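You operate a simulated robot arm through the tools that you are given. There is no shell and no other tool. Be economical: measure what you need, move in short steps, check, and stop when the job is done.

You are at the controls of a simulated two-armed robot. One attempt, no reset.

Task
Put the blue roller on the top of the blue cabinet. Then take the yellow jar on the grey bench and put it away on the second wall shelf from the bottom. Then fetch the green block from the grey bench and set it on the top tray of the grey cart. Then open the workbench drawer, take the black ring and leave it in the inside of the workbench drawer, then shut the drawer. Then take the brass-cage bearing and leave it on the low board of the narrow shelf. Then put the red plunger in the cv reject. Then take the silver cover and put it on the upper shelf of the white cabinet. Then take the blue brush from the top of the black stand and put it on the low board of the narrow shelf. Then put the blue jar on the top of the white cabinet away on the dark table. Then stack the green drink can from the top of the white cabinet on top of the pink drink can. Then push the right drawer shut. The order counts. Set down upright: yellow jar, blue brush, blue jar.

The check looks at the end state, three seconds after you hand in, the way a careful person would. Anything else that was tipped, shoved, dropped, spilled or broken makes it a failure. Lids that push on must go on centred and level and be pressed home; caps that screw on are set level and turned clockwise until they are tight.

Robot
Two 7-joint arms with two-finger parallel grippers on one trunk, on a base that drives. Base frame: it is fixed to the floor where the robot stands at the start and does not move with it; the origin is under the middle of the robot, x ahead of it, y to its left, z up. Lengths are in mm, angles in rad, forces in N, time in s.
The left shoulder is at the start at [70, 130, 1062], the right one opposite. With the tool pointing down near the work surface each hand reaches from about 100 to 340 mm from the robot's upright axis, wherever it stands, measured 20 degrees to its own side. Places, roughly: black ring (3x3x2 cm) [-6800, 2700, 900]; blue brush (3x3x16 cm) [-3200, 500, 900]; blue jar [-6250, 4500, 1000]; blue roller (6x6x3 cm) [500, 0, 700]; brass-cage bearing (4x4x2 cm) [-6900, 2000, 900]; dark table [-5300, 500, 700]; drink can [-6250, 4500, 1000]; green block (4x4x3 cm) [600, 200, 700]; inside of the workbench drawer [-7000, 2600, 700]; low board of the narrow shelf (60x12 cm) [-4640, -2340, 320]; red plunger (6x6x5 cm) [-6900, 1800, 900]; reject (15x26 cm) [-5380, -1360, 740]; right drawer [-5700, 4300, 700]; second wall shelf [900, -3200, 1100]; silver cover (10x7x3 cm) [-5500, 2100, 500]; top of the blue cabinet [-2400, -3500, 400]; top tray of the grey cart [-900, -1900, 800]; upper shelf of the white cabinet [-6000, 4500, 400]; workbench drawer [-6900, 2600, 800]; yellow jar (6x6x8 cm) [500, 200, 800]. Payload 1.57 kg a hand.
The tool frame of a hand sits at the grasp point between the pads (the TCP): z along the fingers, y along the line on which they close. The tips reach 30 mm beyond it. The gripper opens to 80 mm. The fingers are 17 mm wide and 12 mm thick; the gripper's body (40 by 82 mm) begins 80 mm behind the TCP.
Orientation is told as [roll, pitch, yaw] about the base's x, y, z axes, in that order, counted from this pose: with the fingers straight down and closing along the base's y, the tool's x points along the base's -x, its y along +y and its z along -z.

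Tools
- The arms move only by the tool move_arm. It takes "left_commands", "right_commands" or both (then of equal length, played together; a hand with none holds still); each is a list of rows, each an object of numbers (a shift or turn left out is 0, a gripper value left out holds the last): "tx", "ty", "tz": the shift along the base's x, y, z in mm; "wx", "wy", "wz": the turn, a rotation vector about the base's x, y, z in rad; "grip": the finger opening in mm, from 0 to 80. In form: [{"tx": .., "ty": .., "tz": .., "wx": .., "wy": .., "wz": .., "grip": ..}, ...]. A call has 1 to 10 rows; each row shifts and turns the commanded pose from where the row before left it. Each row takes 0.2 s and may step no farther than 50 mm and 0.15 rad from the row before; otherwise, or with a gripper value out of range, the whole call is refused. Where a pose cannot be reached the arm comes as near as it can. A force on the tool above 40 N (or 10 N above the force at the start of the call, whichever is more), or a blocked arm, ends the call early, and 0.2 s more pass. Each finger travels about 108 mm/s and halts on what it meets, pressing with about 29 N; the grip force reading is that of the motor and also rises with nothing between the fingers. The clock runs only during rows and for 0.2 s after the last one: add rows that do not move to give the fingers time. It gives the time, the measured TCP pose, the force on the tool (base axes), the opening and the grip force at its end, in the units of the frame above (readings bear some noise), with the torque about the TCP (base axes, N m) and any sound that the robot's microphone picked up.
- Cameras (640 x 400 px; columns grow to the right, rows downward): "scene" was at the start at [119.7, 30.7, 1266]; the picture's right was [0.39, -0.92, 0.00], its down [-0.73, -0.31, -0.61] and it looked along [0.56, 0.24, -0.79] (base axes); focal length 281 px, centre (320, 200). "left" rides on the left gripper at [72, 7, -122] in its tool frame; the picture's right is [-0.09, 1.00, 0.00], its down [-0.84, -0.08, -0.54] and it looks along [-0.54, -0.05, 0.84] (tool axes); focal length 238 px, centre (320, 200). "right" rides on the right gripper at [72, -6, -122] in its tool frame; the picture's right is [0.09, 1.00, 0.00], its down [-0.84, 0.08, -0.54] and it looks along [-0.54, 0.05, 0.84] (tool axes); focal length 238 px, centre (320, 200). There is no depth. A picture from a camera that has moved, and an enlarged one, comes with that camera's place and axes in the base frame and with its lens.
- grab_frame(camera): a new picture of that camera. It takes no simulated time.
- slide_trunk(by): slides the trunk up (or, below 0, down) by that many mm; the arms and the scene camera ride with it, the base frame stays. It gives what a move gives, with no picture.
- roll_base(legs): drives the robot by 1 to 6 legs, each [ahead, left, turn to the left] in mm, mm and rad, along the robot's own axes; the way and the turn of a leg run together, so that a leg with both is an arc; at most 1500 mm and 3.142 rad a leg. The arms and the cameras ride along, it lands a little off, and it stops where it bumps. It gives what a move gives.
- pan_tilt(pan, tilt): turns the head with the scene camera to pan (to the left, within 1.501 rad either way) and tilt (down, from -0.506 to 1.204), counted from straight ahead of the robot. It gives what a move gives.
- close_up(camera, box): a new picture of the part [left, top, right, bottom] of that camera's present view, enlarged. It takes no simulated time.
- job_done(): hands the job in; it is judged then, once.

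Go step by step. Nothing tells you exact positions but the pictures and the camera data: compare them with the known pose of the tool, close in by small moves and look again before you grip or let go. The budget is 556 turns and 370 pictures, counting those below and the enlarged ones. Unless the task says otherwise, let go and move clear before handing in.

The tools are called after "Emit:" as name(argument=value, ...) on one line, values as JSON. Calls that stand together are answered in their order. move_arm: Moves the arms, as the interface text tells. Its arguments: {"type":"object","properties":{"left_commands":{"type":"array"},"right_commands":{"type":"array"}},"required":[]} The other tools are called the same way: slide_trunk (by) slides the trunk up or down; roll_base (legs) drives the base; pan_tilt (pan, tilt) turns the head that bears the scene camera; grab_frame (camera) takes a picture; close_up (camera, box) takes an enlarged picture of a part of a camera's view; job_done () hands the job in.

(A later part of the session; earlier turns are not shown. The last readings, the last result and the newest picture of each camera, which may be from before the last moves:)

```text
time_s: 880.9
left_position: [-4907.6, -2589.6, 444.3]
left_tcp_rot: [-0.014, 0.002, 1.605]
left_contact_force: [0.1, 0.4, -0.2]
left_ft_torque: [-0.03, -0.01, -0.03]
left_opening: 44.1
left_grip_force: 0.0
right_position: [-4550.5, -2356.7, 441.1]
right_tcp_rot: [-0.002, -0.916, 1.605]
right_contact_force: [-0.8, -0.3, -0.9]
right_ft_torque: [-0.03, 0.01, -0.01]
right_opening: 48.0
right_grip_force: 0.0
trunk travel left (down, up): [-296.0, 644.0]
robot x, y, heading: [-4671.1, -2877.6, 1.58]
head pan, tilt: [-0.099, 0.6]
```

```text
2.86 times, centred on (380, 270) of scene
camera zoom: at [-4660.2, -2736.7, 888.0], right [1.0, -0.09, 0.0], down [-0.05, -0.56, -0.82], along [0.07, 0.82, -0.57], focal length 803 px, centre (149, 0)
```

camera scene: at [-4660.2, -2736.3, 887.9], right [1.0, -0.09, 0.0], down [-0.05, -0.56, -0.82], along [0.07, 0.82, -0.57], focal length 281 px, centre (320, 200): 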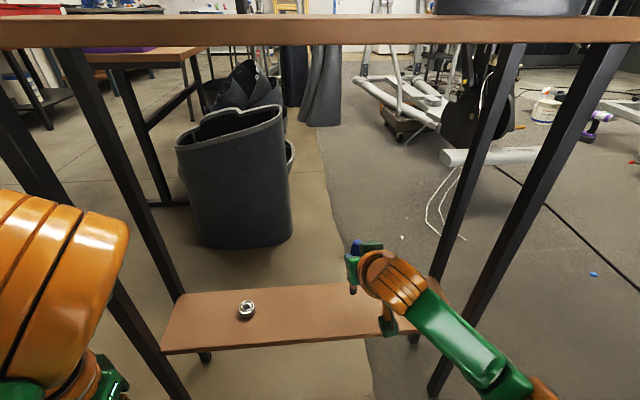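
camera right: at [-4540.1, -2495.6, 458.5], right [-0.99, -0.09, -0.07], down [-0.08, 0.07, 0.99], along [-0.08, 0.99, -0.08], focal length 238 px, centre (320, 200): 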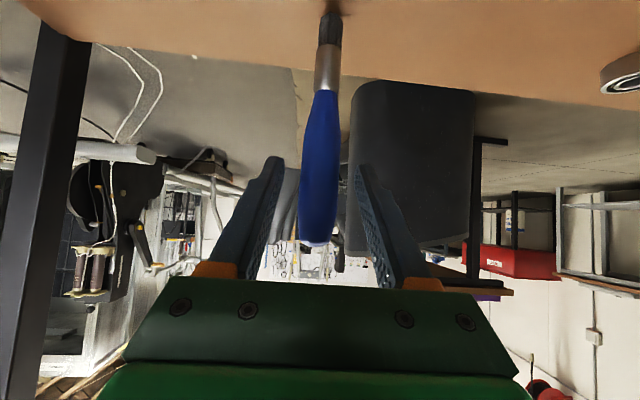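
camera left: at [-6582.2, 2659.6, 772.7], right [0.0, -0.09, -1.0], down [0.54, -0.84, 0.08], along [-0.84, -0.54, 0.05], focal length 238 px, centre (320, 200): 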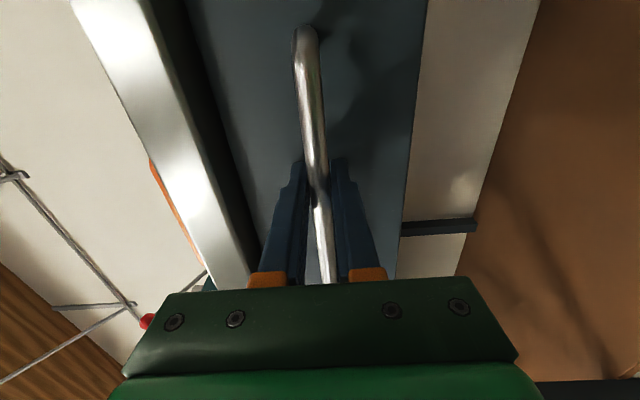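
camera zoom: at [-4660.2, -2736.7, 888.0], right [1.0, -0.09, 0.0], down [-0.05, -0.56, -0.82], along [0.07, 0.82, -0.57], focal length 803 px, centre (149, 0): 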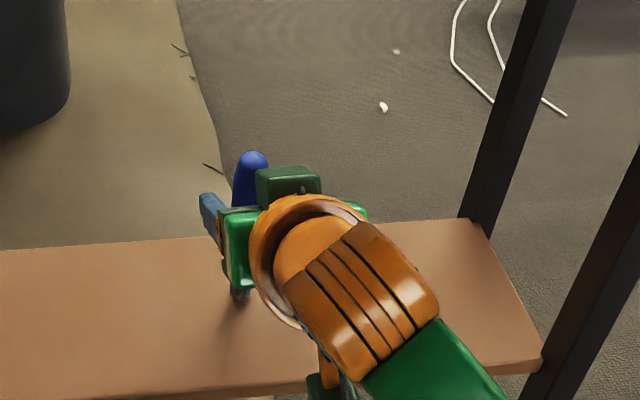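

The brush stands by itself. Backing out slowly.

Emit:
roll_base(legs=[[-70, 0, 0]])

Emit:
roll_base(legs=[[-250, 0, 0]])

Emit:
grab_frame(camera="scene")

```text
time_s: 882.0
left_position: [-4906.3, -2659.1, 444.9]
left_tcp_rot: [-0.015, 0.003, 1.604]
left_contact_force: [0.2, 0.6, -0.8]
left_ft_torque: [0.0, -0.04, 0.03]
left_opening: 43.7
left_grip_force: 0.0
right_position: [-4550.3, -2425.4, 442.3]
right_tcp_rot: [-0.003, -0.918, 1.604]
right_contact_force: [-0.1, 0.0, 0.9]
right_ft_torque: [-0.02, 0.0, 0.03]
right_opening: 48.1
right_grip_force: 0.0
trunk travel left (down, up): [-296.0, 644.0]
robot x, y, heading: [-4668.2, -2944.9, 1.579]
head pan, tilt: [-0.099, 0.6]
```

```text
time_s: 883.8
left_position: [-4902.3, -2909.8, 444.6]
left_tcp_rot: [-0.013, 0.002, 1.602]
left_contact_force: [-0.7, -0.9, 0.4]
left_ft_torque: [0.0, 0.02, 0.0]
left_opening: 44.1
left_grip_force: 0.1
right_position: [-4546.1, -2676.6, 441.7]
right_tcp_rot: [-0.003, -0.918, 1.604]
right_contact_force: [0.0, 0.4, -0.4]
right_ft_torque: [0.02, -0.01, 0.0]
right_opening: 48.0
right_grip_force: 0.0
trunk travel left (down, up): [-296.0, 644.0]
robot x, y, heading: [-4663.8, -3191.9, 1.579]
head pan, tilt: [-0.099, 0.6]
```

```text
137 pictures are left
camera scene: at [-4656.6, -3056.6, 888.1], right [1.0, -0.09, 0.0], down [-0.05, -0.56, -0.83], along [0.07, 0.82, -0.56], focal length 281 px, centre (320, 200)
```

scene: 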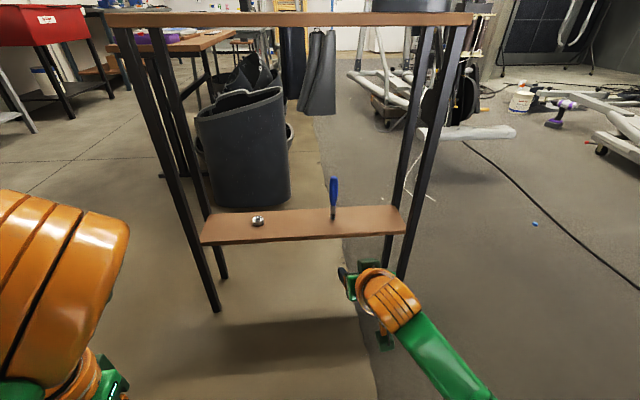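

Both bearing and upright brush are on the low board. Next the blue jar: I'll set the right tool vertical, raise the trunk, and drive to the cabinet.

Emit:
move_arm(right_commands=[{"ty": -15, "tz": 15, "wx": -0.131}, {"ty": -15, "tz": 15, "wx": -0.131}, {"ty": -15, "tz": 10, "wx": -0.131}, {"ty": -15, "tz": 10, "wx": -0.131}, {"ty": -15, "wx": -0.131}, {"ty": -15, "wx": -0.131}, {"ty": -15, "wx": -0.131, "grip": 79}, {}])

Emit:
slide_trunk(by=400)

Emit:
slide_trunk(by=100)

Emit:
roll_base(legs=[[0, 1480, 0], [1500, 0, 0], [1500, 0, 0], [1500, 0, 0], [1500, 0, 0]])

Emit:
pan_tilt(pan=0, tilt=0.5)

Emit:
grab_frame(camera="scene")

```text
time_s: 885.6
left_position: [-4902.5, -2908.7, 444.3]
left_tcp_rot: [-0.012, 0.004, 1.605]
left_contact_force: [-0.3, 0.0, 0.3]
left_ft_torque: [0.0, 0.01, 0.03]
left_opening: 43.9
left_grip_force: 0.0
right_position: [-4546.7, -2781.6, 491.8]
right_tcp_rot: [0.023, 0.0, 1.59]
right_contact_force: [-0.5, -0.4, 0.4]
right_ft_torque: [0.0, -0.02, 0.01]
right_opening: 78.9
right_grip_force: 0.0
trunk travel left (down, up): [-296.0, 644.0]
robot x, y, heading: [-4664.3, -3195.4, 1.581]
head pan, tilt: [-0.099, 0.6]
```

```text
time_s: 889.4
left_position: [-4903.0, -2910.8, 844.5]
left_tcp_rot: [-0.013, 0.004, 1.604]
left_contact_force: [0.1, 0.6, -0.8]
left_ft_torque: [-0.01, -0.01, -0.01]
left_opening: 43.9
left_grip_force: 0.1
right_position: [-4546.8, -2780.7, 891.2]
right_tcp_rot: [0.021, -0.003, 1.592]
right_contact_force: [0.9, 0.3, -0.1]
right_ft_torque: [0.0, 0.03, -0.01]
right_opening: 79.0
right_grip_force: 0.0
trunk travel left (down, up): [-696.0, 244.0]
robot x, y, heading: [-4663.4, -3197.2, 1.578]
head pan, tilt: [-0.099, 0.6]
```

```text
time_s: 890.7
left_position: [-4903.4, -2910.4, 944.8]
left_tcp_rot: [-0.013, 0.004, 1.605]
left_contact_force: [0.4, -0.7, 0.2]
left_ft_torque: [0.02, 0.01, 0.01]
left_opening: 44.1
left_grip_force: 0.1
right_position: [-4548.2, -2781.7, 990.9]
right_tcp_rot: [0.023, -0.002, 1.59]
right_contact_force: [0.1, 0.1, 0.6]
right_ft_torque: [-0.01, -0.01, 0.01]
right_opening: 79.3
right_grip_force: 0.0
trunk travel left (down, up): [-796.0, 144.0]
robot x, y, heading: [-4662.7, -3192.9, 1.58]
head pan, tilt: [-0.099, 0.6]
```

```text
time_s: 926.0
left_position: [-6527.4, 3035.9, 943.3]
left_tcp_rot: [-0.014, 0.003, 1.623]
left_contact_force: [0.5, 0.1, 0.9]
left_ft_torque: [-0.02, 0.0, -0.02]
left_opening: 44.2
left_grip_force: 0.1
right_position: [-6174.0, 3172.7, 991.0]
right_tcp_rot: [0.022, -0.001, 1.613]
right_contact_force: [-0.8, 0.4, -0.1]
right_ft_torque: [0.01, -0.01, -0.01]
right_opening: 79.3
right_grip_force: 0.1
trunk travel left (down, up): [-796.0, 144.0]
robot x, y, heading: [-6281.3, 2757.3, 1.6]
head pan, tilt: [-0.099, 0.6]
```

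```text
time_s: 926.7
left_position: [-6526.1, 3035.8, 944.1]
left_tcp_rot: [-0.014, 0.004, 1.625]
left_contact_force: [-0.4, 0.3, -0.4]
left_ft_torque: [-0.03, 0.01, -0.02]
left_opening: 43.9
left_grip_force: 0.1
right_position: [-6174.1, 3174.0, 990.8]
right_tcp_rot: [0.023, -0.001, 1.612]
right_contact_force: [-0.1, -0.1, 0.8]
right_ft_torque: [-0.02, -0.03, -0.01]
right_opening: 79.1
right_grip_force: 0.0
trunk travel left (down, up): [-796.0, 144.0]
robot x, y, heading: [-6279.4, 2755.3, 1.602]
head pan, tilt: [0.0, 0.499]
```

```text
136 pictures are left
camera scene: at [-6285.7, 2897.8, 1397.1], right [1.0, 0.03, 0.0], down [0.01, -0.48, -0.88], along [-0.03, 0.88, -0.48], focal length 281 px, centre (320, 200)
```

scene: 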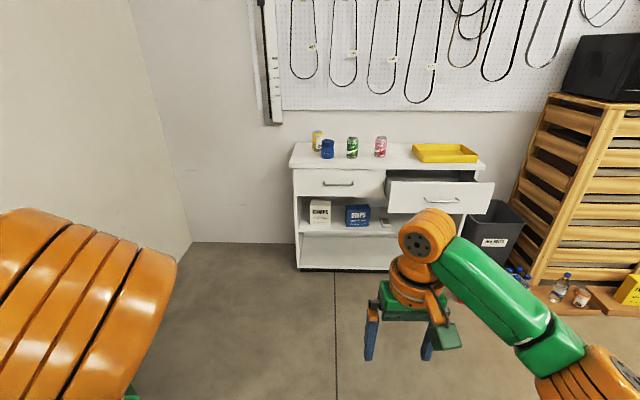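

Objects on the cabinet top: blue jar ≈(-6294, 4539), green can ≈(-6141, 4539), pink can ≈(-5970, 4550), top z≈797. Approaching.

Emit:
roll_base(legs=[[1050, 85, -0.03]])

Emit:
pan_tilt(pan=-0.15, tilt=0.6)

Emit:
grab_frame(camera="scene")

Emit:
grab_frame(camera="right")

```text
time_s: 932.1
left_position: [-6624.0, 4092.2, 943.5]
left_tcp_rot: [-0.014, 0.002, 1.6]
left_contact_force: [-0.5, 0.1, 0.9]
left_ft_torque: [-0.01, 0.0, -0.01]
left_opening: 43.8
left_grip_force: 0.0
right_position: [-6268.0, 4220.1, 991.7]
right_tcp_rot: [0.022, -0.002, 1.589]
right_contact_force: [-0.5, 0.8, 0.2]
right_ft_torque: [-0.01, 0.01, -0.03]
right_opening: 79.1
right_grip_force: 0.1
trunk travel left (down, up): [-796.0, 144.0]
robot x, y, heading: [-6384.2, 3806.5, 1.579]
head pan, tilt: [0.0, 0.499]
```

```text
time_s: 932.8
left_position: [-6623.7, 4092.1, 944.3]
left_tcp_rot: [-0.014, 0.004, 1.603]
left_contact_force: [0.4, 0.9, 0.7]
left_ft_torque: [0.01, -0.01, 0.0]
left_opening: 44.1
left_grip_force: 0.0
right_position: [-6269.2, 4221.1, 990.6]
right_tcp_rot: [0.024, 0.0, 1.587]
right_contact_force: [-0.4, 0.1, 0.0]
right_ft_torque: [-0.02, 0.02, 0.01]
right_opening: 79.0
right_grip_force: 0.0
trunk travel left (down, up): [-796.0, 144.0]
robot x, y, heading: [-6384.3, 3808.3, 1.58]
head pan, tilt: [-0.15, 0.6]
```

```text
135 pictures are left
camera scene: at [-6374.2, 3944.9, 1388.0], right [0.99, -0.14, 0.0], down [-0.08, -0.56, -0.83], along [0.12, 0.82, -0.56], focal length 281 px, centre (320, 200)
```

scene: 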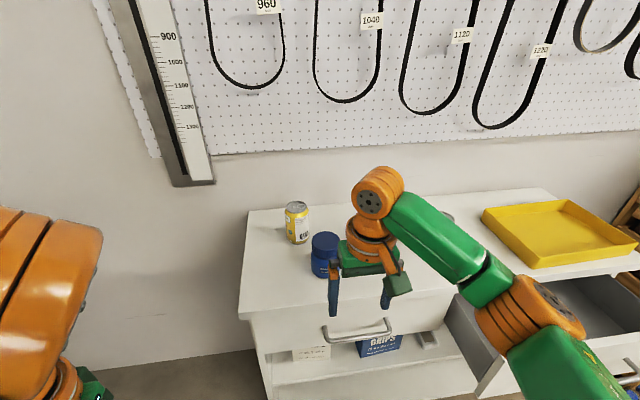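

```text
134 pictures are left
camera right: at [-6257.9, 4150.0, 1113.1], right [-0.99, -0.11, 0.02], down [-0.08, 0.83, 0.54], along [-0.08, 0.54, -0.84], focal length 238 px, centre (320, 200)
```

right: 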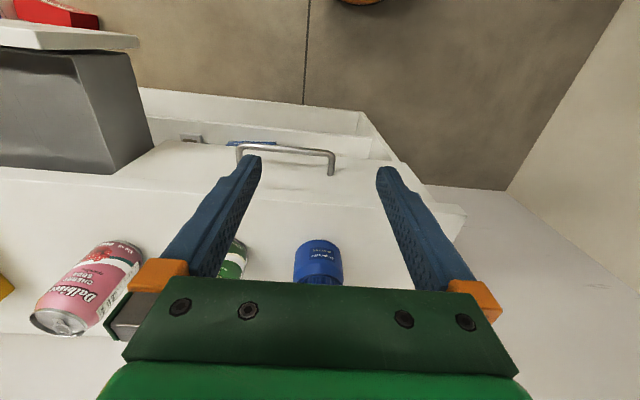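

Emit:
roll_base(legs=[[170, 10, 0]])

Emit:
close_up(camera="scene", box=[240, 180, 440, 340])

Emit:
grab_frame(camera="right")

```text
time_s: 934.3
left_position: [-6635.2, 4258.5, 945.9]
left_tcp_rot: [-0.016, -0.001, 1.599]
left_contact_force: [-1.0, -0.8, 0.2]
left_ft_torque: [0.03, 0.02, 0.0]
left_opening: 44.1
left_grip_force: 0.0
right_position: [-6279.7, 4386.6, 992.2]
right_tcp_rot: [0.024, -0.004, 1.588]
right_contact_force: [0.2, 0.5, 0.5]
right_ft_torque: [0.0, 0.01, 0.0]
right_opening: 79.1
right_grip_force: 0.1
trunk travel left (down, up): [-796.0, 144.0]
robot x, y, heading: [-6399.7, 3974.5, 1.579]
head pan, tilt: [-0.15, 0.6]
```

```text
2.50 times, centred on (340, 260) of scene
camera zoom: at [-6385.2, 4108.9, 1388.4], right [0.99, -0.14, 0.0], down [-0.08, -0.56, -0.83], along [0.12, 0.82, -0.56], focal length 703 px, centre (270, 50)
```

zoom: 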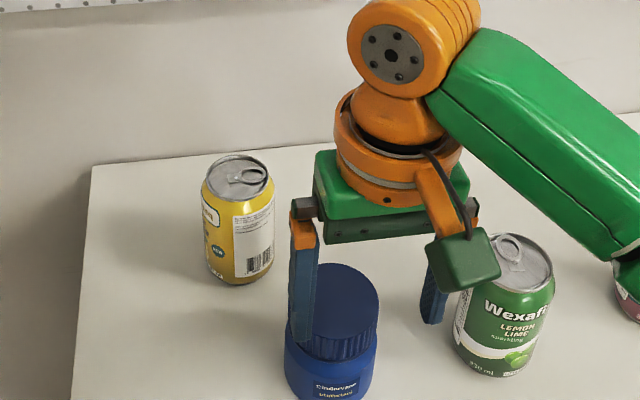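

```text
132 pictures are left
camera right: at [-6268.9, 4314.6, 1114.0], right [-0.99, -0.11, 0.02], down [-0.08, 0.83, 0.55], along [-0.08, 0.54, -0.84], focal length 238 px, centre (320, 200)
```

right: 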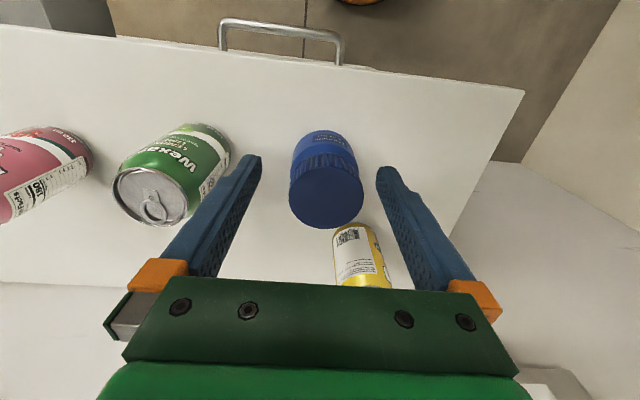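

I'll raise 60 mm and move forward 40 for a second view to fix the jar's height.

Emit:
slide_trunk(by=80)

Emit:
roll_base(legs=[[40, 0, 0]])

Emit:
grab_frame(camera="right")

Emit:
close_up(camera="scene", box=[240, 200, 440, 390])

```text
time_s: 935.5
left_position: [-6636.0, 4258.6, 1023.8]
left_tcp_rot: [-0.014, 0.003, 1.6]
left_contact_force: [-0.5, -0.5, 0.9]
left_ft_torque: [0.02, 0.04, 0.05]
left_opening: 43.9
left_grip_force: 0.1
right_position: [-6280.0, 4387.9, 1072.0]
right_tcp_rot: [0.022, -0.001, 1.59]
right_contact_force: [0.2, 0.8, 1.5]
right_ft_torque: [0.05, 0.01, 0.02]
right_opening: 79.0
right_grip_force: 0.1
trunk travel left (down, up): [-876.0, 64.0]
robot x, y, heading: [-6401.3, 3975.9, 1.569]
head pan, tilt: [-0.15, 0.6]
```

```text
time_s: 936.3
left_position: [-6637.0, 4293.0, 1026.4]
left_tcp_rot: [-0.014, -0.003, 1.599]
left_contact_force: [1.0, 0.2, -0.4]
left_ft_torque: [0.09, -0.02, 0.0]
left_opening: 44.0
left_grip_force: 0.1
right_position: [-6279.0, 4421.6, 1072.7]
right_tcp_rot: [0.021, -0.009, 1.59]
right_contact_force: [-0.3, -1.1, 0.0]
right_ft_torque: [0.08, -0.01, -0.01]
right_opening: 78.9
right_grip_force: 0.1
trunk travel left (down, up): [-876.0, 64.0]
robot x, y, heading: [-6401.3, 4012.7, 1.581]
head pan, tilt: [-0.15, 0.6]
```

```text
131 pictures are left
camera right: at [-6269.3, 4349.6, 1195.5], right [-0.99, -0.11, 0.02], down [-0.08, 0.83, 0.55], along [-0.08, 0.55, -0.83], focal length 238 px, centre (320, 200)
```

right: 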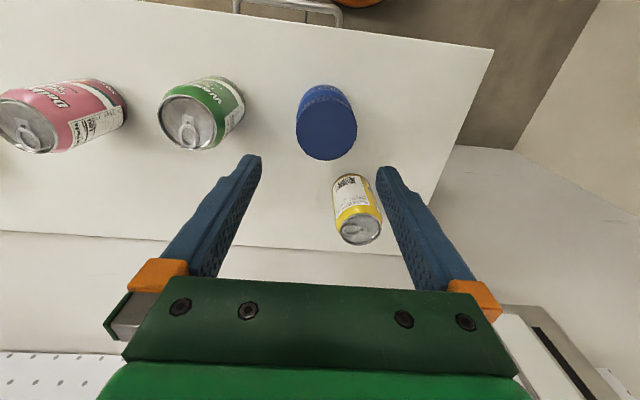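

```text
2.11 times, centred on (340, 295) of scene
camera zoom: at [-6385.6, 4142.7, 1469.0], right [0.99, -0.14, 0.0], down [-0.08, -0.55, -0.83], along [0.12, 0.82, -0.56], focal length 592 px, centre (278, 0)
```

zoom: 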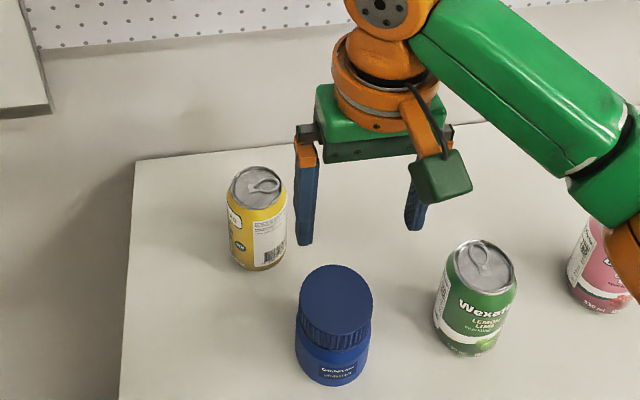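

Jar: about (-6291, 4436), lid top z≈918, diameter ≈70 mm. I'll centre the hand above it and lower most of the way.

Emit:
move_arm(right_commands=[{"tx": -12, "ty": 14}, {"tz": -40}, {"tz": -40}, {"tz": -25}, {}])

Emit:
grab_frame(camera="right")

Emit:
close_up(camera="scene", box=[240, 200, 440, 390])

```text
time_s: 937.5
left_position: [-6636.8, 4299.6, 1024.4]
left_tcp_rot: [-0.013, 0.003, 1.602]
left_contact_force: [0.1, -0.3, 0.5]
left_ft_torque: [-0.02, -0.01, 0.02]
left_opening: 44.4
left_grip_force: 0.0
right_position: [-6292.2, 4441.1, 965.3]
right_tcp_rot: [0.022, 0.0, 1.589]
right_contact_force: [0.9, -0.7, 0.6]
right_ft_torque: [0.01, 0.01, 0.0]
right_opening: 78.8
right_grip_force: 0.0
trunk travel left (down, up): [-876.0, 64.0]
robot x, y, heading: [-6399.6, 4016.0, 1.581]
head pan, tilt: [-0.15, 0.6]
```

```text
129 pictures are left
camera right: at [-6281.7, 4370.2, 1088.3], right [-0.99, -0.11, 0.02], down [-0.08, 0.83, 0.55], along [-0.08, 0.54, -0.84], focal length 238 px, centre (320, 200)
```

right: 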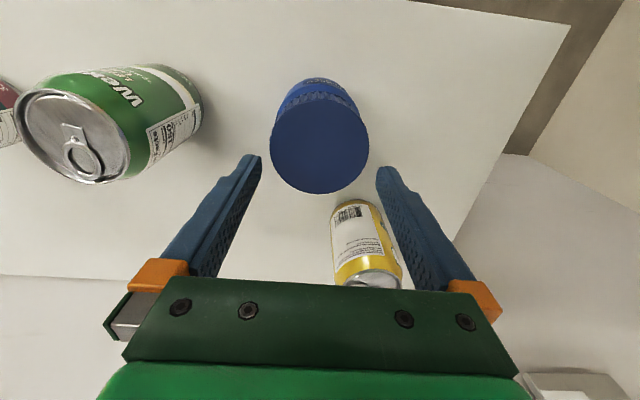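

```text
2.11 times, centred on (340, 295) of scene
camera zoom: at [-6385.8, 4151.3, 1468.1], right [0.99, -0.14, 0.0], down [-0.08, -0.56, -0.83], along [0.12, 0.82, -0.56], focal length 592 px, centre (278, 0)
```

zoom: 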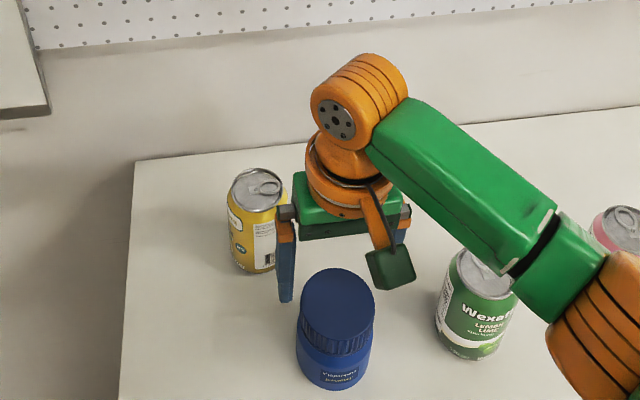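

Emit:
move_arm(right_commands=[{"ty": -10, "grip": 80}, {"tz": -10}, {}])

Emit:
grab_frame(camera="right")

```text
time_s: 938.3
left_position: [-6636.9, 4300.4, 1024.4]
left_tcp_rot: [-0.015, 0.005, 1.603]
left_contact_force: [0.0, 0.0, 0.4]
left_ft_torque: [-0.03, -0.02, -0.03]
left_opening: 44.2
left_grip_force: 0.0
right_position: [-6292.2, 4431.3, 956.0]
right_tcp_rot: [0.022, -0.002, 1.589]
right_contact_force: [1.2, 0.5, 0.5]
right_ft_torque: [0.0, -0.02, 0.03]
right_opening: 79.9
right_grip_force: 0.0
trunk travel left (down, up): [-876.0, 64.0]
robot x, y, heading: [-6396.9, 4012.9, 1.579]
head pan, tilt: [-0.15, 0.6]
```

```text
127 pictures are left
camera right: at [-6281.6, 4361.0, 1078.2], right [-0.99, -0.11, 0.02], down [-0.08, 0.83, 0.54], along [-0.08, 0.54, -0.84], focal length 238 px, centre (320, 200)
```

right: 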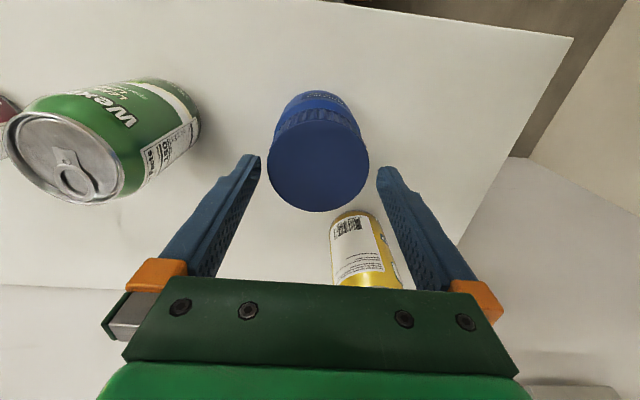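

Aligned. Lowering around the lid.

Emit:
move_arm(right_commands=[{"ty": 3, "tx": 0.5, "tz": -10}, {"tz": -10}, {"tz": -8}, {"tz": -8}, {"tz": -8}, {}])

Emit:
grab_frame(camera="right")

```text
time_s: 939.7
left_position: [-6635.8, 4300.2, 1023.8]
left_tcp_rot: [-0.014, 0.003, 1.603]
left_contact_force: [1.3, -0.1, 0.5]
left_ft_torque: [-0.01, -0.04, -0.01]
left_opening: 43.9
left_grip_force: 0.0
right_position: [-6291.4, 4436.2, 913.1]
right_tcp_rot: [0.023, -0.001, 1.589]
right_contact_force: [0.5, -0.6, 0.1]
right_ft_torque: [-0.02, 0.01, 0.0]
right_opening: 80.2
right_grip_force: 0.1
trunk travel left (down, up): [-876.0, 64.0]
robot x, y, heading: [-6400.9, 4010.5, 1.575]
head pan, tilt: [-0.15, 0.6]
```

```text
126 pictures are left
camera right: at [-6280.8, 4364.0, 1034.2], right [-0.99, -0.11, 0.02], down [-0.08, 0.83, 0.54], along [-0.08, 0.54, -0.84], focal length 238 px, centre (320, 200)
```

right: 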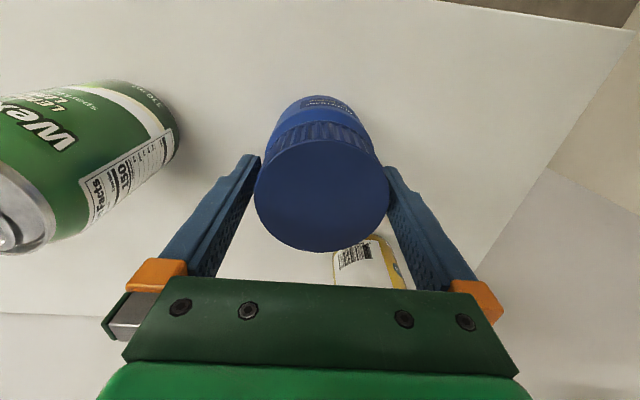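

Emit:
move_arm(right_commands=[{"tz": -4}, {"grip": 74}, {"grip": 68}, {"grip": 62}, {"grip": 60}, {}])

Emit:
grab_frame(camera="right")

```text
time_s: 941.1
left_position: [-6636.0, 4298.6, 1023.9]
left_tcp_rot: [-0.013, 0.004, 1.603]
left_contact_force: [1.1, -0.1, -0.1]
left_ft_torque: [0.01, -0.03, -0.01]
left_opening: 44.1
left_grip_force: 0.0
right_position: [-6291.9, 4436.3, 907.8]
right_tcp_rot: [0.023, -0.003, 1.589]
right_contact_force: [0.5, -0.6, 0.5]
right_ft_torque: [-0.02, -0.09, 0.01]
right_opening: 72.1
right_grip_force: 28.6
trunk travel left (down, up): [-876.0, 64.0]
robot x, y, heading: [-6397.8, 4011.0, 1.577]
head pan, tilt: [-0.15, 0.6]
```

```text
125 pictures are left
camera right: at [-6280.9, 4364.2, 1030.2], right [-0.99, -0.11, 0.02], down [-0.08, 0.83, 0.54], along [-0.08, 0.54, -0.84], focal length 238 px, centre (320, 200)
```

right: 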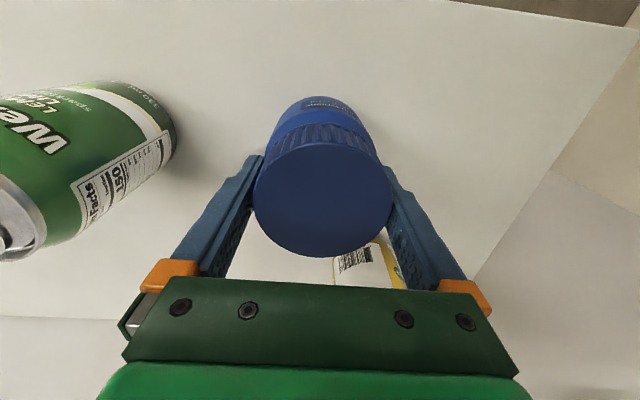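

Gripped (72 mm). Lifting.

Emit:
move_arm(right_commands=[{"tz": 15}, {"tz": 30}, {"tz": 40}, {"tz": 30}, {}])

Emit:
grab_frame(camera="scene")

```text
time_s: 942.3
left_position: [-6636.4, 4300.2, 1024.2]
left_tcp_rot: [-0.013, 0.003, 1.6]
left_contact_force: [0.2, -0.1, 0.5]
left_ft_torque: [0.05, -0.01, 0.01]
left_opening: 44.1
left_grip_force: 0.1
right_position: [-6292.2, 4435.6, 1024.2]
right_tcp_rot: [0.023, 0.001, 1.588]
right_contact_force: [0.0, 1.0, -3.7]
right_ft_torque: [0.04, 0.0, 0.03]
right_opening: 72.0
right_grip_force: 28.7
trunk travel left (down, up): [-876.0, 64.0]
robot x, y, heading: [-6398.4, 4012.2, 1.575]
head pan, tilt: [-0.15, 0.6]
```

```text
124 pictures are left
camera scene: at [-6385.3, 4153.0, 1467.9], right [0.99, -0.14, 0.0], down [-0.08, -0.56, -0.82], along [0.12, 0.82, -0.57], focal length 281 px, centre (320, 200)
```

scene: 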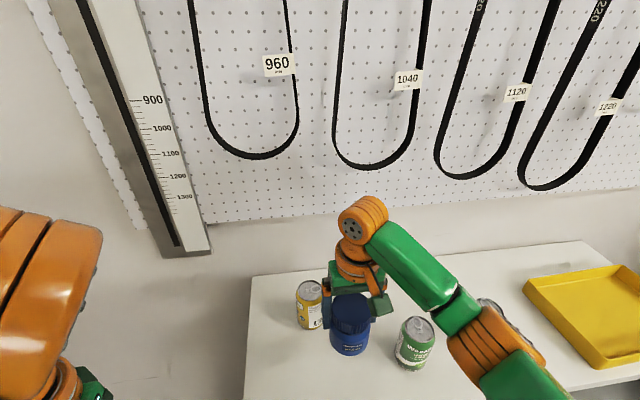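

The jar is lifted whole. I'll back off and take it to the dark table, approaching from the aisle facing +x.

Emit:
roll_base(legs=[[-600, 0, 0], [0, 0, -1.57], [150, 0, 0], [0, -1450, 0], [0, -1350, 0]])

Emit:
pan_tilt(pan=0, tilt=0.6)

Emit:
grab_frame(camera="scene")

```text
time_s: 963.8
left_position: [-5950.4, 822.8, 1024.2]
left_tcp_rot: [-0.016, 0.003, 0.025]
left_contact_force: [-0.2, 0.2, -1.1]
left_ft_torque: [-0.02, -0.01, 0.02]
left_opening: 44.2
left_grip_force: 0.1
right_position: [-5816.1, 478.0, 1023.0]
right_tcp_rot: [0.021, -0.001, 0.014]
right_contact_force: [-0.5, 0.0, -4.0]
right_ft_torque: [-0.02, -0.04, -0.01]
right_opening: 72.2
right_grip_force: 29.0
trunk travel left (down, up): [-876.0, 64.0]
robot x, y, heading: [-6240.6, 588.0, -0.001]
head pan, tilt: [-0.15, 0.6]
```

```text
time_s: 964.5
left_position: [-5948.9, 823.7, 1024.7]
left_tcp_rot: [-0.014, 0.003, 0.027]
left_contact_force: [-0.3, -0.3, 0.8]
left_ft_torque: [-0.02, 0.0, 0.0]
left_opening: 44.2
left_grip_force: 0.0
right_position: [-5815.2, 477.9, 1023.9]
right_tcp_rot: [0.023, 0.001, 0.013]
right_contact_force: [0.6, 0.0, -4.0]
right_ft_torque: [0.01, 0.01, 0.0]
right_opening: 71.9
right_grip_force: 28.5
trunk travel left (down, up): [-876.0, 64.0]
robot x, y, heading: [-6241.4, 588.4, 0.002]
head pan, tilt: [0.0, 0.6]
```

```text
123 pictures are left
camera scene: at [-6097.7, 588.3, 1467.9], right [0.0, -1.0, 0.0], down [-0.57, 0.0, -0.82], along [0.82, 0.0, -0.57], focal length 281 px, centre (320, 200)
```

scene: 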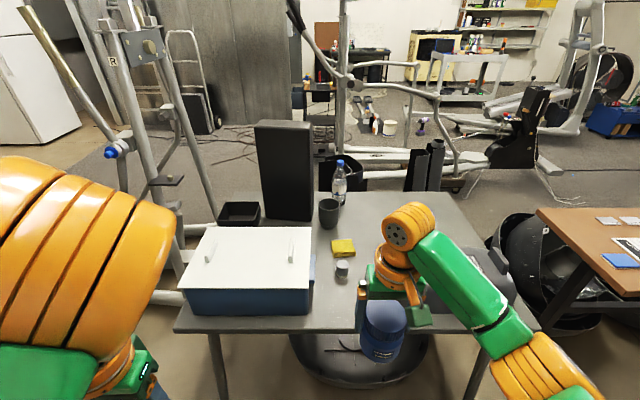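

The table's near middle is free, around (-5530, 400), between the cooler and the grey device. I'll raise the left hand for clearance and move in.

Emit:
move_arm(left_commands=[{"tz": 40}, {"tz": 40}, {"tz": 30}, {"tx": -30}, {"tx": -30}, {}])

Emit:
roll_base(legs=[[200, -78, 0]])

Emit:
grab_frame(camera="scene")

Emit:
grab_frame(camera="right")

```text
time_s: 965.9
left_position: [-6004.4, 829.6, 1127.4]
left_tcp_rot: [-0.015, 0.007, 0.024]
left_contact_force: [0.3, -0.5, 0.2]
left_ft_torque: [-0.01, 0.03, -0.02]
left_opening: 44.1
left_grip_force: 0.0
left hand out of reach, approached as far as the arm can: row 5
right_position: [-5814.0, 478.0, 1023.0]
right_tcp_rot: [0.023, 0.001, 0.013]
right_contact_force: [-0.4, 0.2, -3.7]
right_ft_torque: [0.0, 0.01, -0.02]
right_opening: 71.9
right_grip_force: 28.8
trunk travel left (down, up): [-876.0, 64.0]
robot x, y, heading: [-6237.8, 582.7, -0.0]
head pan, tilt: [0.0, 0.6]
```

```text
time_s: 967.6
left_position: [-5805.6, 753.1, 1128.5]
left_tcp_rot: [-0.018, 0.003, 0.026]
left_contact_force: [-0.4, -0.5, -0.8]
left_ft_torque: [0.02, -0.03, -0.05]
left_opening: 44.0
left_grip_force: 0.0
right_position: [-5615.5, 402.1, 1023.6]
right_tcp_rot: [0.023, -0.004, 0.012]
right_contact_force: [-1.5, 1.0, -3.3]
right_ft_torque: [-0.02, -0.06, 0.02]
right_opening: 72.0
right_grip_force: 29.0
trunk travel left (down, up): [-876.0, 64.0]
robot x, y, heading: [-6038.3, 508.0, 0.004]
head pan, tilt: [0.0, 0.6]
```

```text
122 pictures are left
camera scene: at [-5900.3, 511.9, 1468.4], right [0.0, -1.0, 0.0], down [-0.56, 0.0, -0.83], along [0.83, 0.0, -0.56], focal length 281 px, centre (320, 200)
```

scene: 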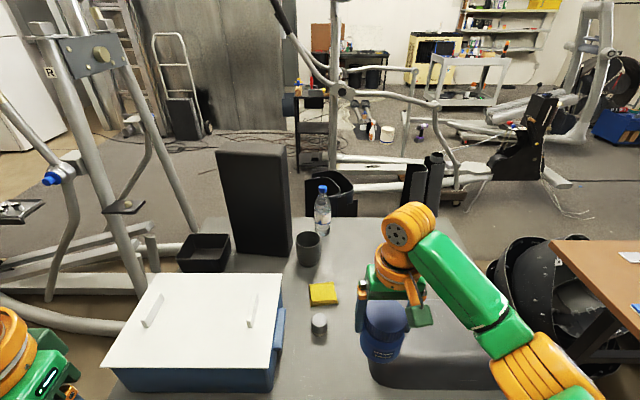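

```text
121 pictures are left
camera right: at [-5688.6, 391.3, 1145.9], right [-0.11, 0.99, 0.02], down [0.83, 0.08, 0.55], along [0.54, 0.08, -0.84], focal length 238 px, centre (320, 200)
```

right: 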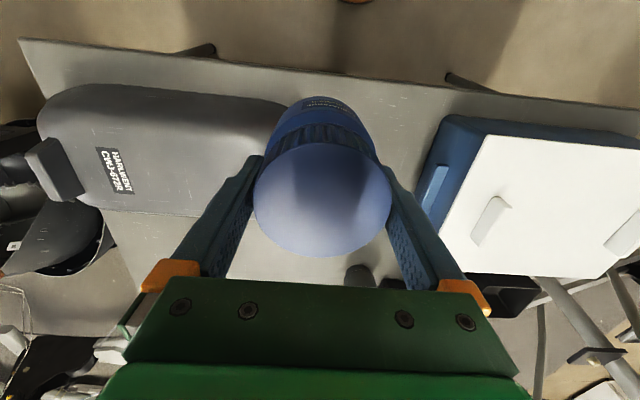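

The grey device reaches y≈366, so I'll aim for the middle of the gap: about (-5545, 465).

Emit:
roll_base(legs=[[0, 63, 0], [70, 0, 0]])

Emit:
slide_trunk(by=-140)

Emit:
grab_frame(camera="right")

Emit:
grab_frame(camera="scene")

```text
time_s: 969.2
left_position: [-5740.4, 812.8, 1130.9]
left_tcp_rot: [-0.013, -0.004, 0.025]
left_contact_force: [0.5, -0.8, 0.3]
left_ft_torque: [0.0, -0.11, -0.02]
left_opening: 44.3
left_grip_force: 0.0
right_position: [-5550.3, 460.4, 1026.3]
right_tcp_rot: [0.026, -0.007, 0.014]
right_contact_force: [-1.1, -1.0, -3.9]
right_ft_torque: [0.01, -0.07, 0.01]
right_opening: 72.0
right_grip_force: 28.2
trunk travel left (down, up): [-876.0, 64.0]
robot x, y, heading: [-5968.0, 570.3, 0.005]
head pan, tilt: [0.0, 0.6]
```

```text
time_s: 970.8
left_position: [-5734.3, 815.6, 988.1]
left_tcp_rot: [-0.017, 0.002, 0.026]
left_contact_force: [0.5, 0.5, -0.3]
left_ft_torque: [-0.02, -0.01, -0.02]
left_opening: 43.9
left_grip_force: 0.0
right_position: [-5543.1, 462.9, 882.7]
right_tcp_rot: [0.022, -0.001, 0.014]
right_contact_force: [-0.2, -0.7, -3.7]
right_ft_torque: [0.01, -0.03, 0.01]
right_opening: 72.1
right_grip_force: 29.2
trunk travel left (down, up): [-736.0, 204.0]
robot x, y, heading: [-5963.1, 571.3, 0.001]
head pan, tilt: [0.0, 0.6]
```

```text
120 pictures are left
camera right: at [-5615.8, 453.5, 1004.6], right [-0.11, 0.99, 0.02], down [0.84, 0.08, 0.54], along [0.54, 0.08, -0.84], focal length 238 px, centre (320, 200)
```

right: 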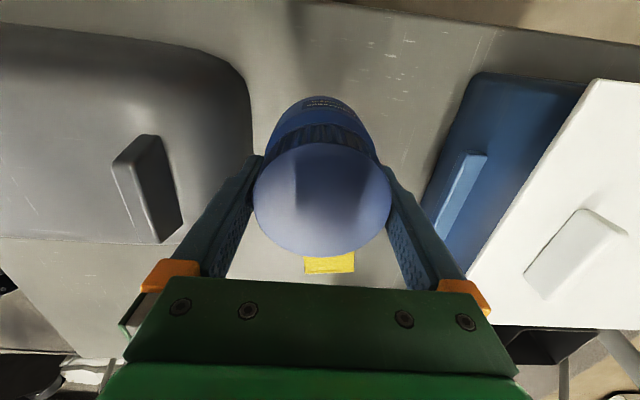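

```text
119 pictures are left
camera scene: at [-5826.5, 573.5, 1328.0], right [0.0, -1.0, 0.0], down [-0.57, 0.0, -0.82], along [0.82, 0.0, -0.57], focal length 281 px, centre (320, 200)
```

scene: 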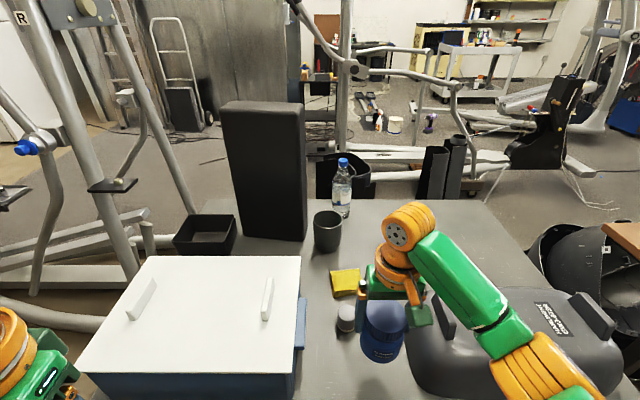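

In the gap with room both sides. Lowering to contact.

Emit:
move_arm(right_commands=[{"tz": -20}, {"tz": -12}, {"tz": -8}, {"tz": -4}, {"tz": -3}, {"tz": -3}, {"tz": -3}, {"tz": -3}, {}])

Emit:
grab_frame(camera="right")

```text
time_s: 972.8
left_position: [-5732.6, 815.2, 987.0]
left_tcp_rot: [-0.016, 0.002, 0.025]
left_contact_force: [-0.5, -0.2, -0.1]
left_ft_torque: [0.0, -0.01, 0.0]
left_opening: 43.9
left_grip_force: 0.0
right_position: [-5544.6, 464.2, 827.5]
right_tcp_rot: [0.023, 0.0, 0.014]
right_contact_force: [0.4, -0.2, -3.8]
right_ft_torque: [0.0, -0.01, -0.01]
right_opening: 71.9
right_grip_force: 28.9
trunk travel left (down, up): [-736.0, 204.0]
robot x, y, heading: [-5966.7, 571.5, 0.002]
head pan, tilt: [0.0, 0.6]
```

```text
118 pictures are left
camera right: at [-5615.7, 453.7, 948.6], right [-0.11, 0.99, 0.02], down [0.84, 0.08, 0.54], along [0.54, 0.08, -0.84], focal length 238 px, centre (320, 200)
```

right: 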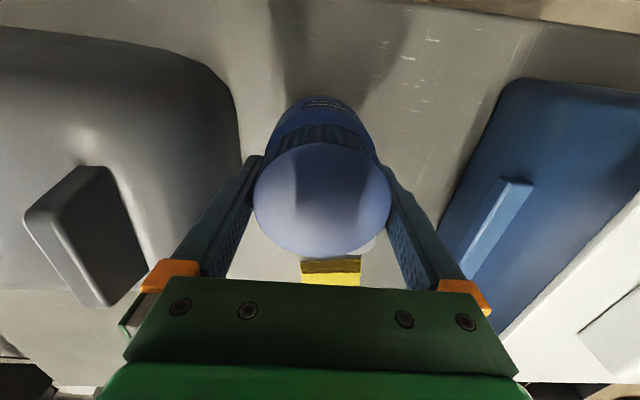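

Emit:
move_arm(right_commands=[{"tz": -3}, {"tz": -3}, {"tz": -3}, {"tz": -3}, {"tz": -3}, {"tz": -3}, {"tz": -3}, {"tz": -3}, {}])

Emit:
grab_frame(camera="right")

```text
time_s: 974.8
left_position: [-5733.5, 815.4, 987.1]
left_tcp_rot: [-0.016, 0.005, 0.025]
left_contact_force: [-1.4, -0.7, -0.1]
left_ft_torque: [0.0, 0.01, -0.02]
left_opening: 43.7
left_grip_force: 0.0
right_position: [-5544.9, 462.1, 802.0]
right_tcp_rot: [0.023, 0.001, 0.013]
right_contact_force: [1.0, 0.2, -3.4]
right_ft_torque: [-0.01, 0.03, 0.03]
right_opening: 72.1
right_grip_force: 29.0
trunk travel left (down, up): [-736.0, 204.0]
robot x, y, heading: [-5966.0, 573.3, 0.007]
head pan, tilt: [0.0, 0.6]
```

```text
117 pictures are left
camera right: at [-5615.8, 453.6, 924.4], right [-0.11, 0.99, 0.02], down [0.84, 0.08, 0.54], along [0.54, 0.08, -0.84], focal length 238 px, centre (320, 200)
```

right: 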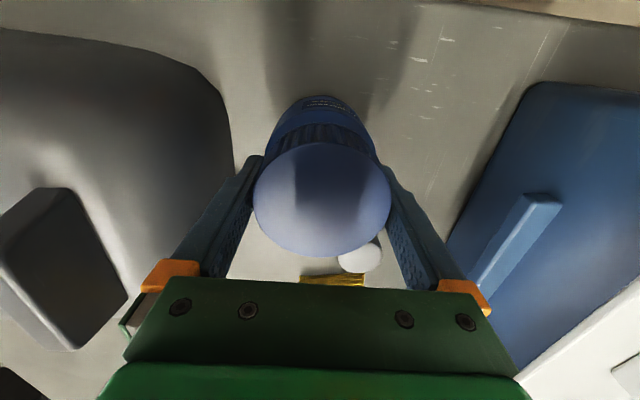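

Emit:
move_arm(right_commands=[{"tz": -3}, {"tz": -3}, {"tz": -3}, {"tz": -3}, {"tz": -3}, {"tz": -3}, {"tz": -3}, {"tz": -3}, {}])

Emit:
grab_frame(camera="scene")

```text
time_s: 976.8
left_position: [-5737.2, 816.0, 989.3]
left_tcp_rot: [-0.017, 0.0, 0.027]
left_contact_force: [-0.3, 0.3, -0.5]
left_ft_torque: [-0.04, 0.02, 0.01]
left_opening: 43.9
left_grip_force: 0.1
right_position: [-5546.4, 463.9, 780.8]
right_tcp_rot: [0.023, -0.004, 0.013]
right_contact_force: [0.1, 1.3, 17.0]
right_ft_torque: [-0.01, 0.52, -0.02]
right_opening: 71.8
right_grip_force: 29.7
trunk travel left (down, up): [-736.0, 204.0]
robot x, y, heading: [-5966.7, 570.5, 0.003]
head pan, tilt: [0.0, 0.6]
```

```text
116 pictures are left
camera scene: at [-5831.0, 575.2, 1328.5], right [0.0, -1.0, 0.0], down [-0.56, 0.0, -0.83], along [0.83, 0.0, -0.56], focal length 281 px, centre (320, 200)
```

scene: 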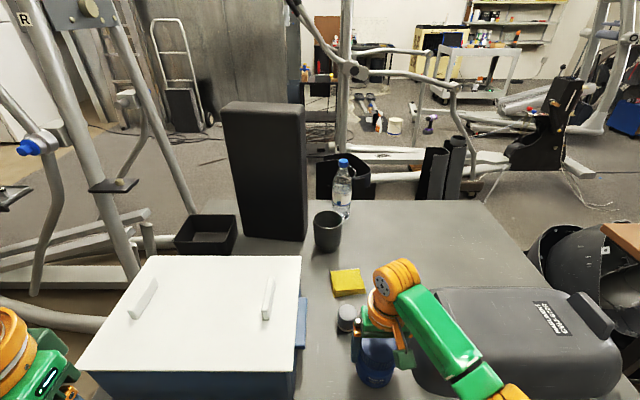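

Contact at TCP z≈781 on the table. Releasing.

Emit:
move_arm(right_commands=[{"tz": 1.5}, {"grip": 74}, {"grip": 77}, {"grip": 80}, {}])

Emit:
move_arm(right_commands=[{"tz": 8}, {"tz": 15}, {"tz": 25}, {"tz": 40}, {"tz": 40}, {}])

Emit:
grab_frame(camera="right")

```text
time_s: 978.0
left_position: [-5733.6, 815.1, 988.3]
left_tcp_rot: [-0.016, 0.003, 0.026]
left_contact_force: [0.7, 0.0, 0.5]
left_ft_torque: [-0.02, 0.03, -0.01]
left_opening: 44.0
left_grip_force: 0.0
right_position: [-5545.5, 462.3, 779.9]
right_tcp_rot: [0.023, -0.001, 0.015]
right_contact_force: [0.2, 0.4, 0.5]
right_ft_torque: [-0.05, 0.01, 0.0]
right_opening: 80.2
right_grip_force: 0.0
trunk travel left (down, up): [-736.0, 204.0]
robot x, y, heading: [-5963.4, 568.8, 0.003]
head pan, tilt: [0.0, 0.6]
```

```text
time_s: 979.4
left_position: [-5732.2, 815.9, 987.3]
left_tcp_rot: [-0.015, 0.002, 0.027]
left_contact_force: [0.4, 0.6, 0.0]
left_ft_torque: [-0.01, -0.01, -0.04]
left_opening: 44.0
left_grip_force: 0.1
right_position: [-5544.4, 462.7, 909.7]
right_tcp_rot: [0.024, 0.001, 0.015]
right_contact_force: [0.2, 0.2, 0.7]
right_ft_torque: [0.0, 0.02, 0.01]
right_opening: 80.0
right_grip_force: 0.1
trunk travel left (down, up): [-736.0, 204.0]
robot x, y, heading: [-5965.0, 572.5, 0.002]
head pan, tilt: [0.0, 0.6]
```

```text
115 pictures are left
camera right: at [-5615.7, 453.3, 1031.6], right [-0.11, 0.99, 0.02], down [0.84, 0.08, 0.54], along [0.54, 0.08, -0.84], focal length 238 px, centre (320, 200)
```

right: 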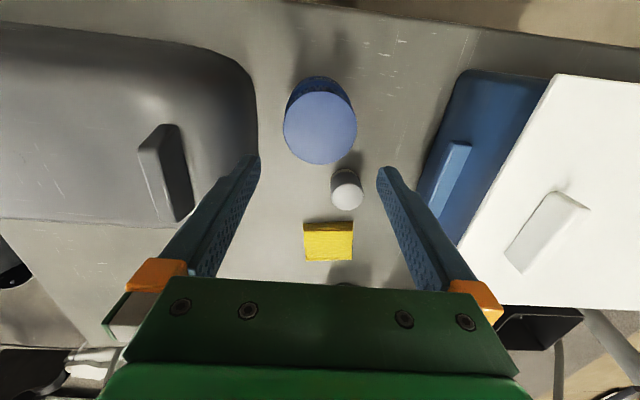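

The blue jar stands upright on the table. Next the cans: back to the cabinet.

Emit:
roll_base(legs=[[-270, 0, 0], [0, 1450, 0], [0, 1450, 0], [0, 0, 1.57]])

Emit:
slide_trunk(by=180)

Emit:
pan_tilt(pan=-0.2, tilt=0.55)

Emit:
grab_frame(camera="scene")

```text
time_s: 998.9
left_position: [-6494.5, 3726.9, 988.7]
left_tcp_rot: [-0.017, 0.004, 1.61]
left_contact_force: [0.6, -0.1, -0.3]
left_ft_torque: [0.01, -0.01, -0.07]
left_opening: 44.1
left_grip_force: 0.0
right_position: [-6144.0, 3918.7, 909.3]
right_tcp_rot: [0.022, 0.0, 1.596]
right_contact_force: [0.6, -0.2, 0.3]
right_ft_torque: [-0.02, 0.0, -0.01]
right_opening: 80.1
right_grip_force: 0.0
trunk travel left (down, up): [-736.0, 204.0]
robot x, y, heading: [-6248.3, 3493.6, 1.581]
head pan, tilt: [0.0, 0.6]
```

```text
time_s: 1000.9
left_position: [-6495.1, 3725.2, 1166.8]
left_tcp_rot: [-0.016, 0.005, 1.608]
left_contact_force: [0.0, 0.5, -2.1]
left_ft_torque: [-0.01, 0.0, -0.02]
left_opening: 43.5
left_grip_force: 0.1
right_position: [-6144.7, 3919.7, 1089.1]
right_tcp_rot: [0.021, 0.001, 1.595]
right_contact_force: [0.0, -0.1, -0.3]
right_ft_torque: [-0.01, -0.01, 0.02]
right_opening: 80.0
right_grip_force: 0.1
trunk travel left (down, up): [-916.0, 24.0]
robot x, y, heading: [-6247.4, 3492.1, 1.585]
head pan, tilt: [0.0, 0.6]
```

```text
time_s: 1001.6
left_position: [-6495.4, 3726.1, 1167.3]
left_tcp_rot: [-0.016, 0.003, 1.608]
left_contact_force: [-0.5, 0.2, 0.8]
left_ft_torque: [-0.02, -0.01, 0.05]
left_opening: 44.0
left_grip_force: 0.1
right_position: [-6145.7, 3919.4, 1089.2]
right_tcp_rot: [0.022, 0.0, 1.595]
right_contact_force: [-0.1, 0.1, -1.0]
right_ft_torque: [0.01, -0.02, 0.0]
right_opening: 79.9
right_grip_force: 0.1
trunk travel left (down, up): [-916.0, 24.0]
robot x, y, heading: [-6247.8, 3495.9, 1.587]
head pan, tilt: [-0.201, 0.55]
```

```text
114 pictures are left
camera scene: at [-6231.8, 3635.5, 1512.5], right [0.98, -0.18, 0.0], down [-0.1, -0.51, -0.85], along [0.16, 0.84, -0.52], focal length 281 px, centre (320, 200)
```

scene: 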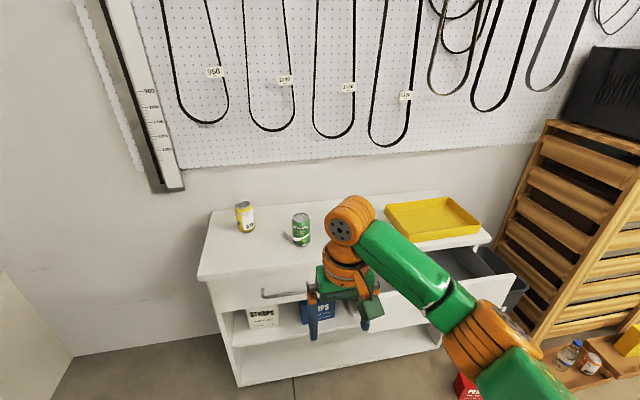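

Emit:
roll_base(legs=[[500, -30, -0.012]])

Emit:
pan_tilt(pan=-0.2, tilt=0.75)

Emit:
grab_frame(camera="right")

Emit:
grab_frame(camera="scene")

```text
time_s: 1004.6
left_position: [-6468.2, 4227.9, 1168.2]
left_tcp_rot: [-0.016, 0.0, 1.6]
left_contact_force: [0.2, -0.7, -0.1]
left_ft_torque: [0.02, 0.01, 0.01]
left_opening: 43.9
left_grip_force: 0.0
right_position: [-6116.1, 4419.8, 1090.4]
right_tcp_rot: [0.023, -0.002, 1.585]
right_contact_force: [0.3, -0.1, -0.6]
right_ft_torque: [0.02, 0.0, 0.0]
right_opening: 80.0
right_grip_force: 0.1
trunk travel left (down, up): [-916.0, 24.0]
robot x, y, heading: [-6227.5, 3997.1, 1.578]
head pan, tilt: [-0.201, 0.55]
```

```text
time_s: 1005.3
left_position: [-6468.5, 4229.7, 1168.8]
left_tcp_rot: [-0.015, 0.003, 1.6]
left_contact_force: [-0.1, 0.4, -0.2]
left_ft_torque: [-0.02, 0.04, 0.02]
left_opening: 44.3
left_grip_force: 0.1
right_position: [-6115.9, 4420.7, 1090.2]
right_tcp_rot: [0.023, 0.0, 1.587]
right_contact_force: [-0.6, 0.4, 0.6]
right_ft_torque: [0.0, 0.01, 0.01]
right_opening: 80.1
right_grip_force: 0.1
trunk travel left (down, up): [-916.0, 24.0]
robot x, y, heading: [-6222.2, 4000.1, 1.579]
head pan, tilt: [-0.201, 0.75]
```

```text
113 pictures are left
camera right: at [-6105.4, 4350.1, 1211.4], right [-0.99, -0.11, 0.02], down [-0.08, 0.83, 0.54], along [-0.08, 0.54, -0.84], focal length 238 px, centre (320, 200)
```

right: 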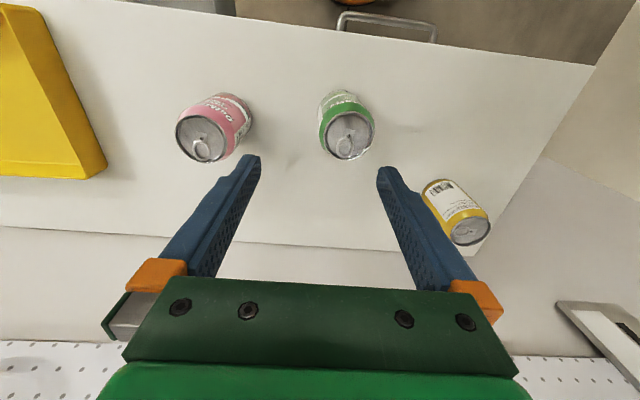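

```text
112 pictures are left
camera scene: at [-6207.2, 4130.8, 1495.2], right [0.98, -0.19, 0.0], down [-0.13, -0.67, -0.73], along [0.14, 0.72, -0.68], focal length 281 px, centre (320, 200)
```

scene: 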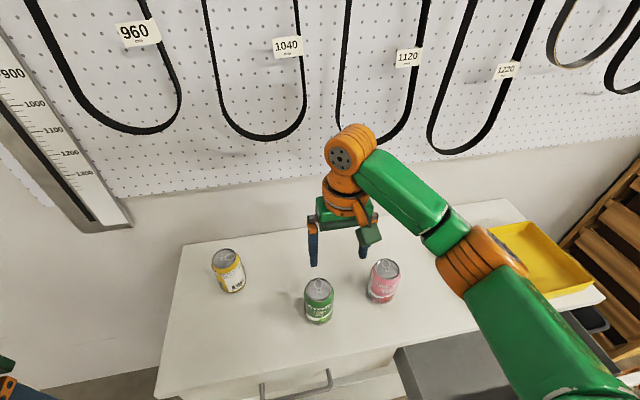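

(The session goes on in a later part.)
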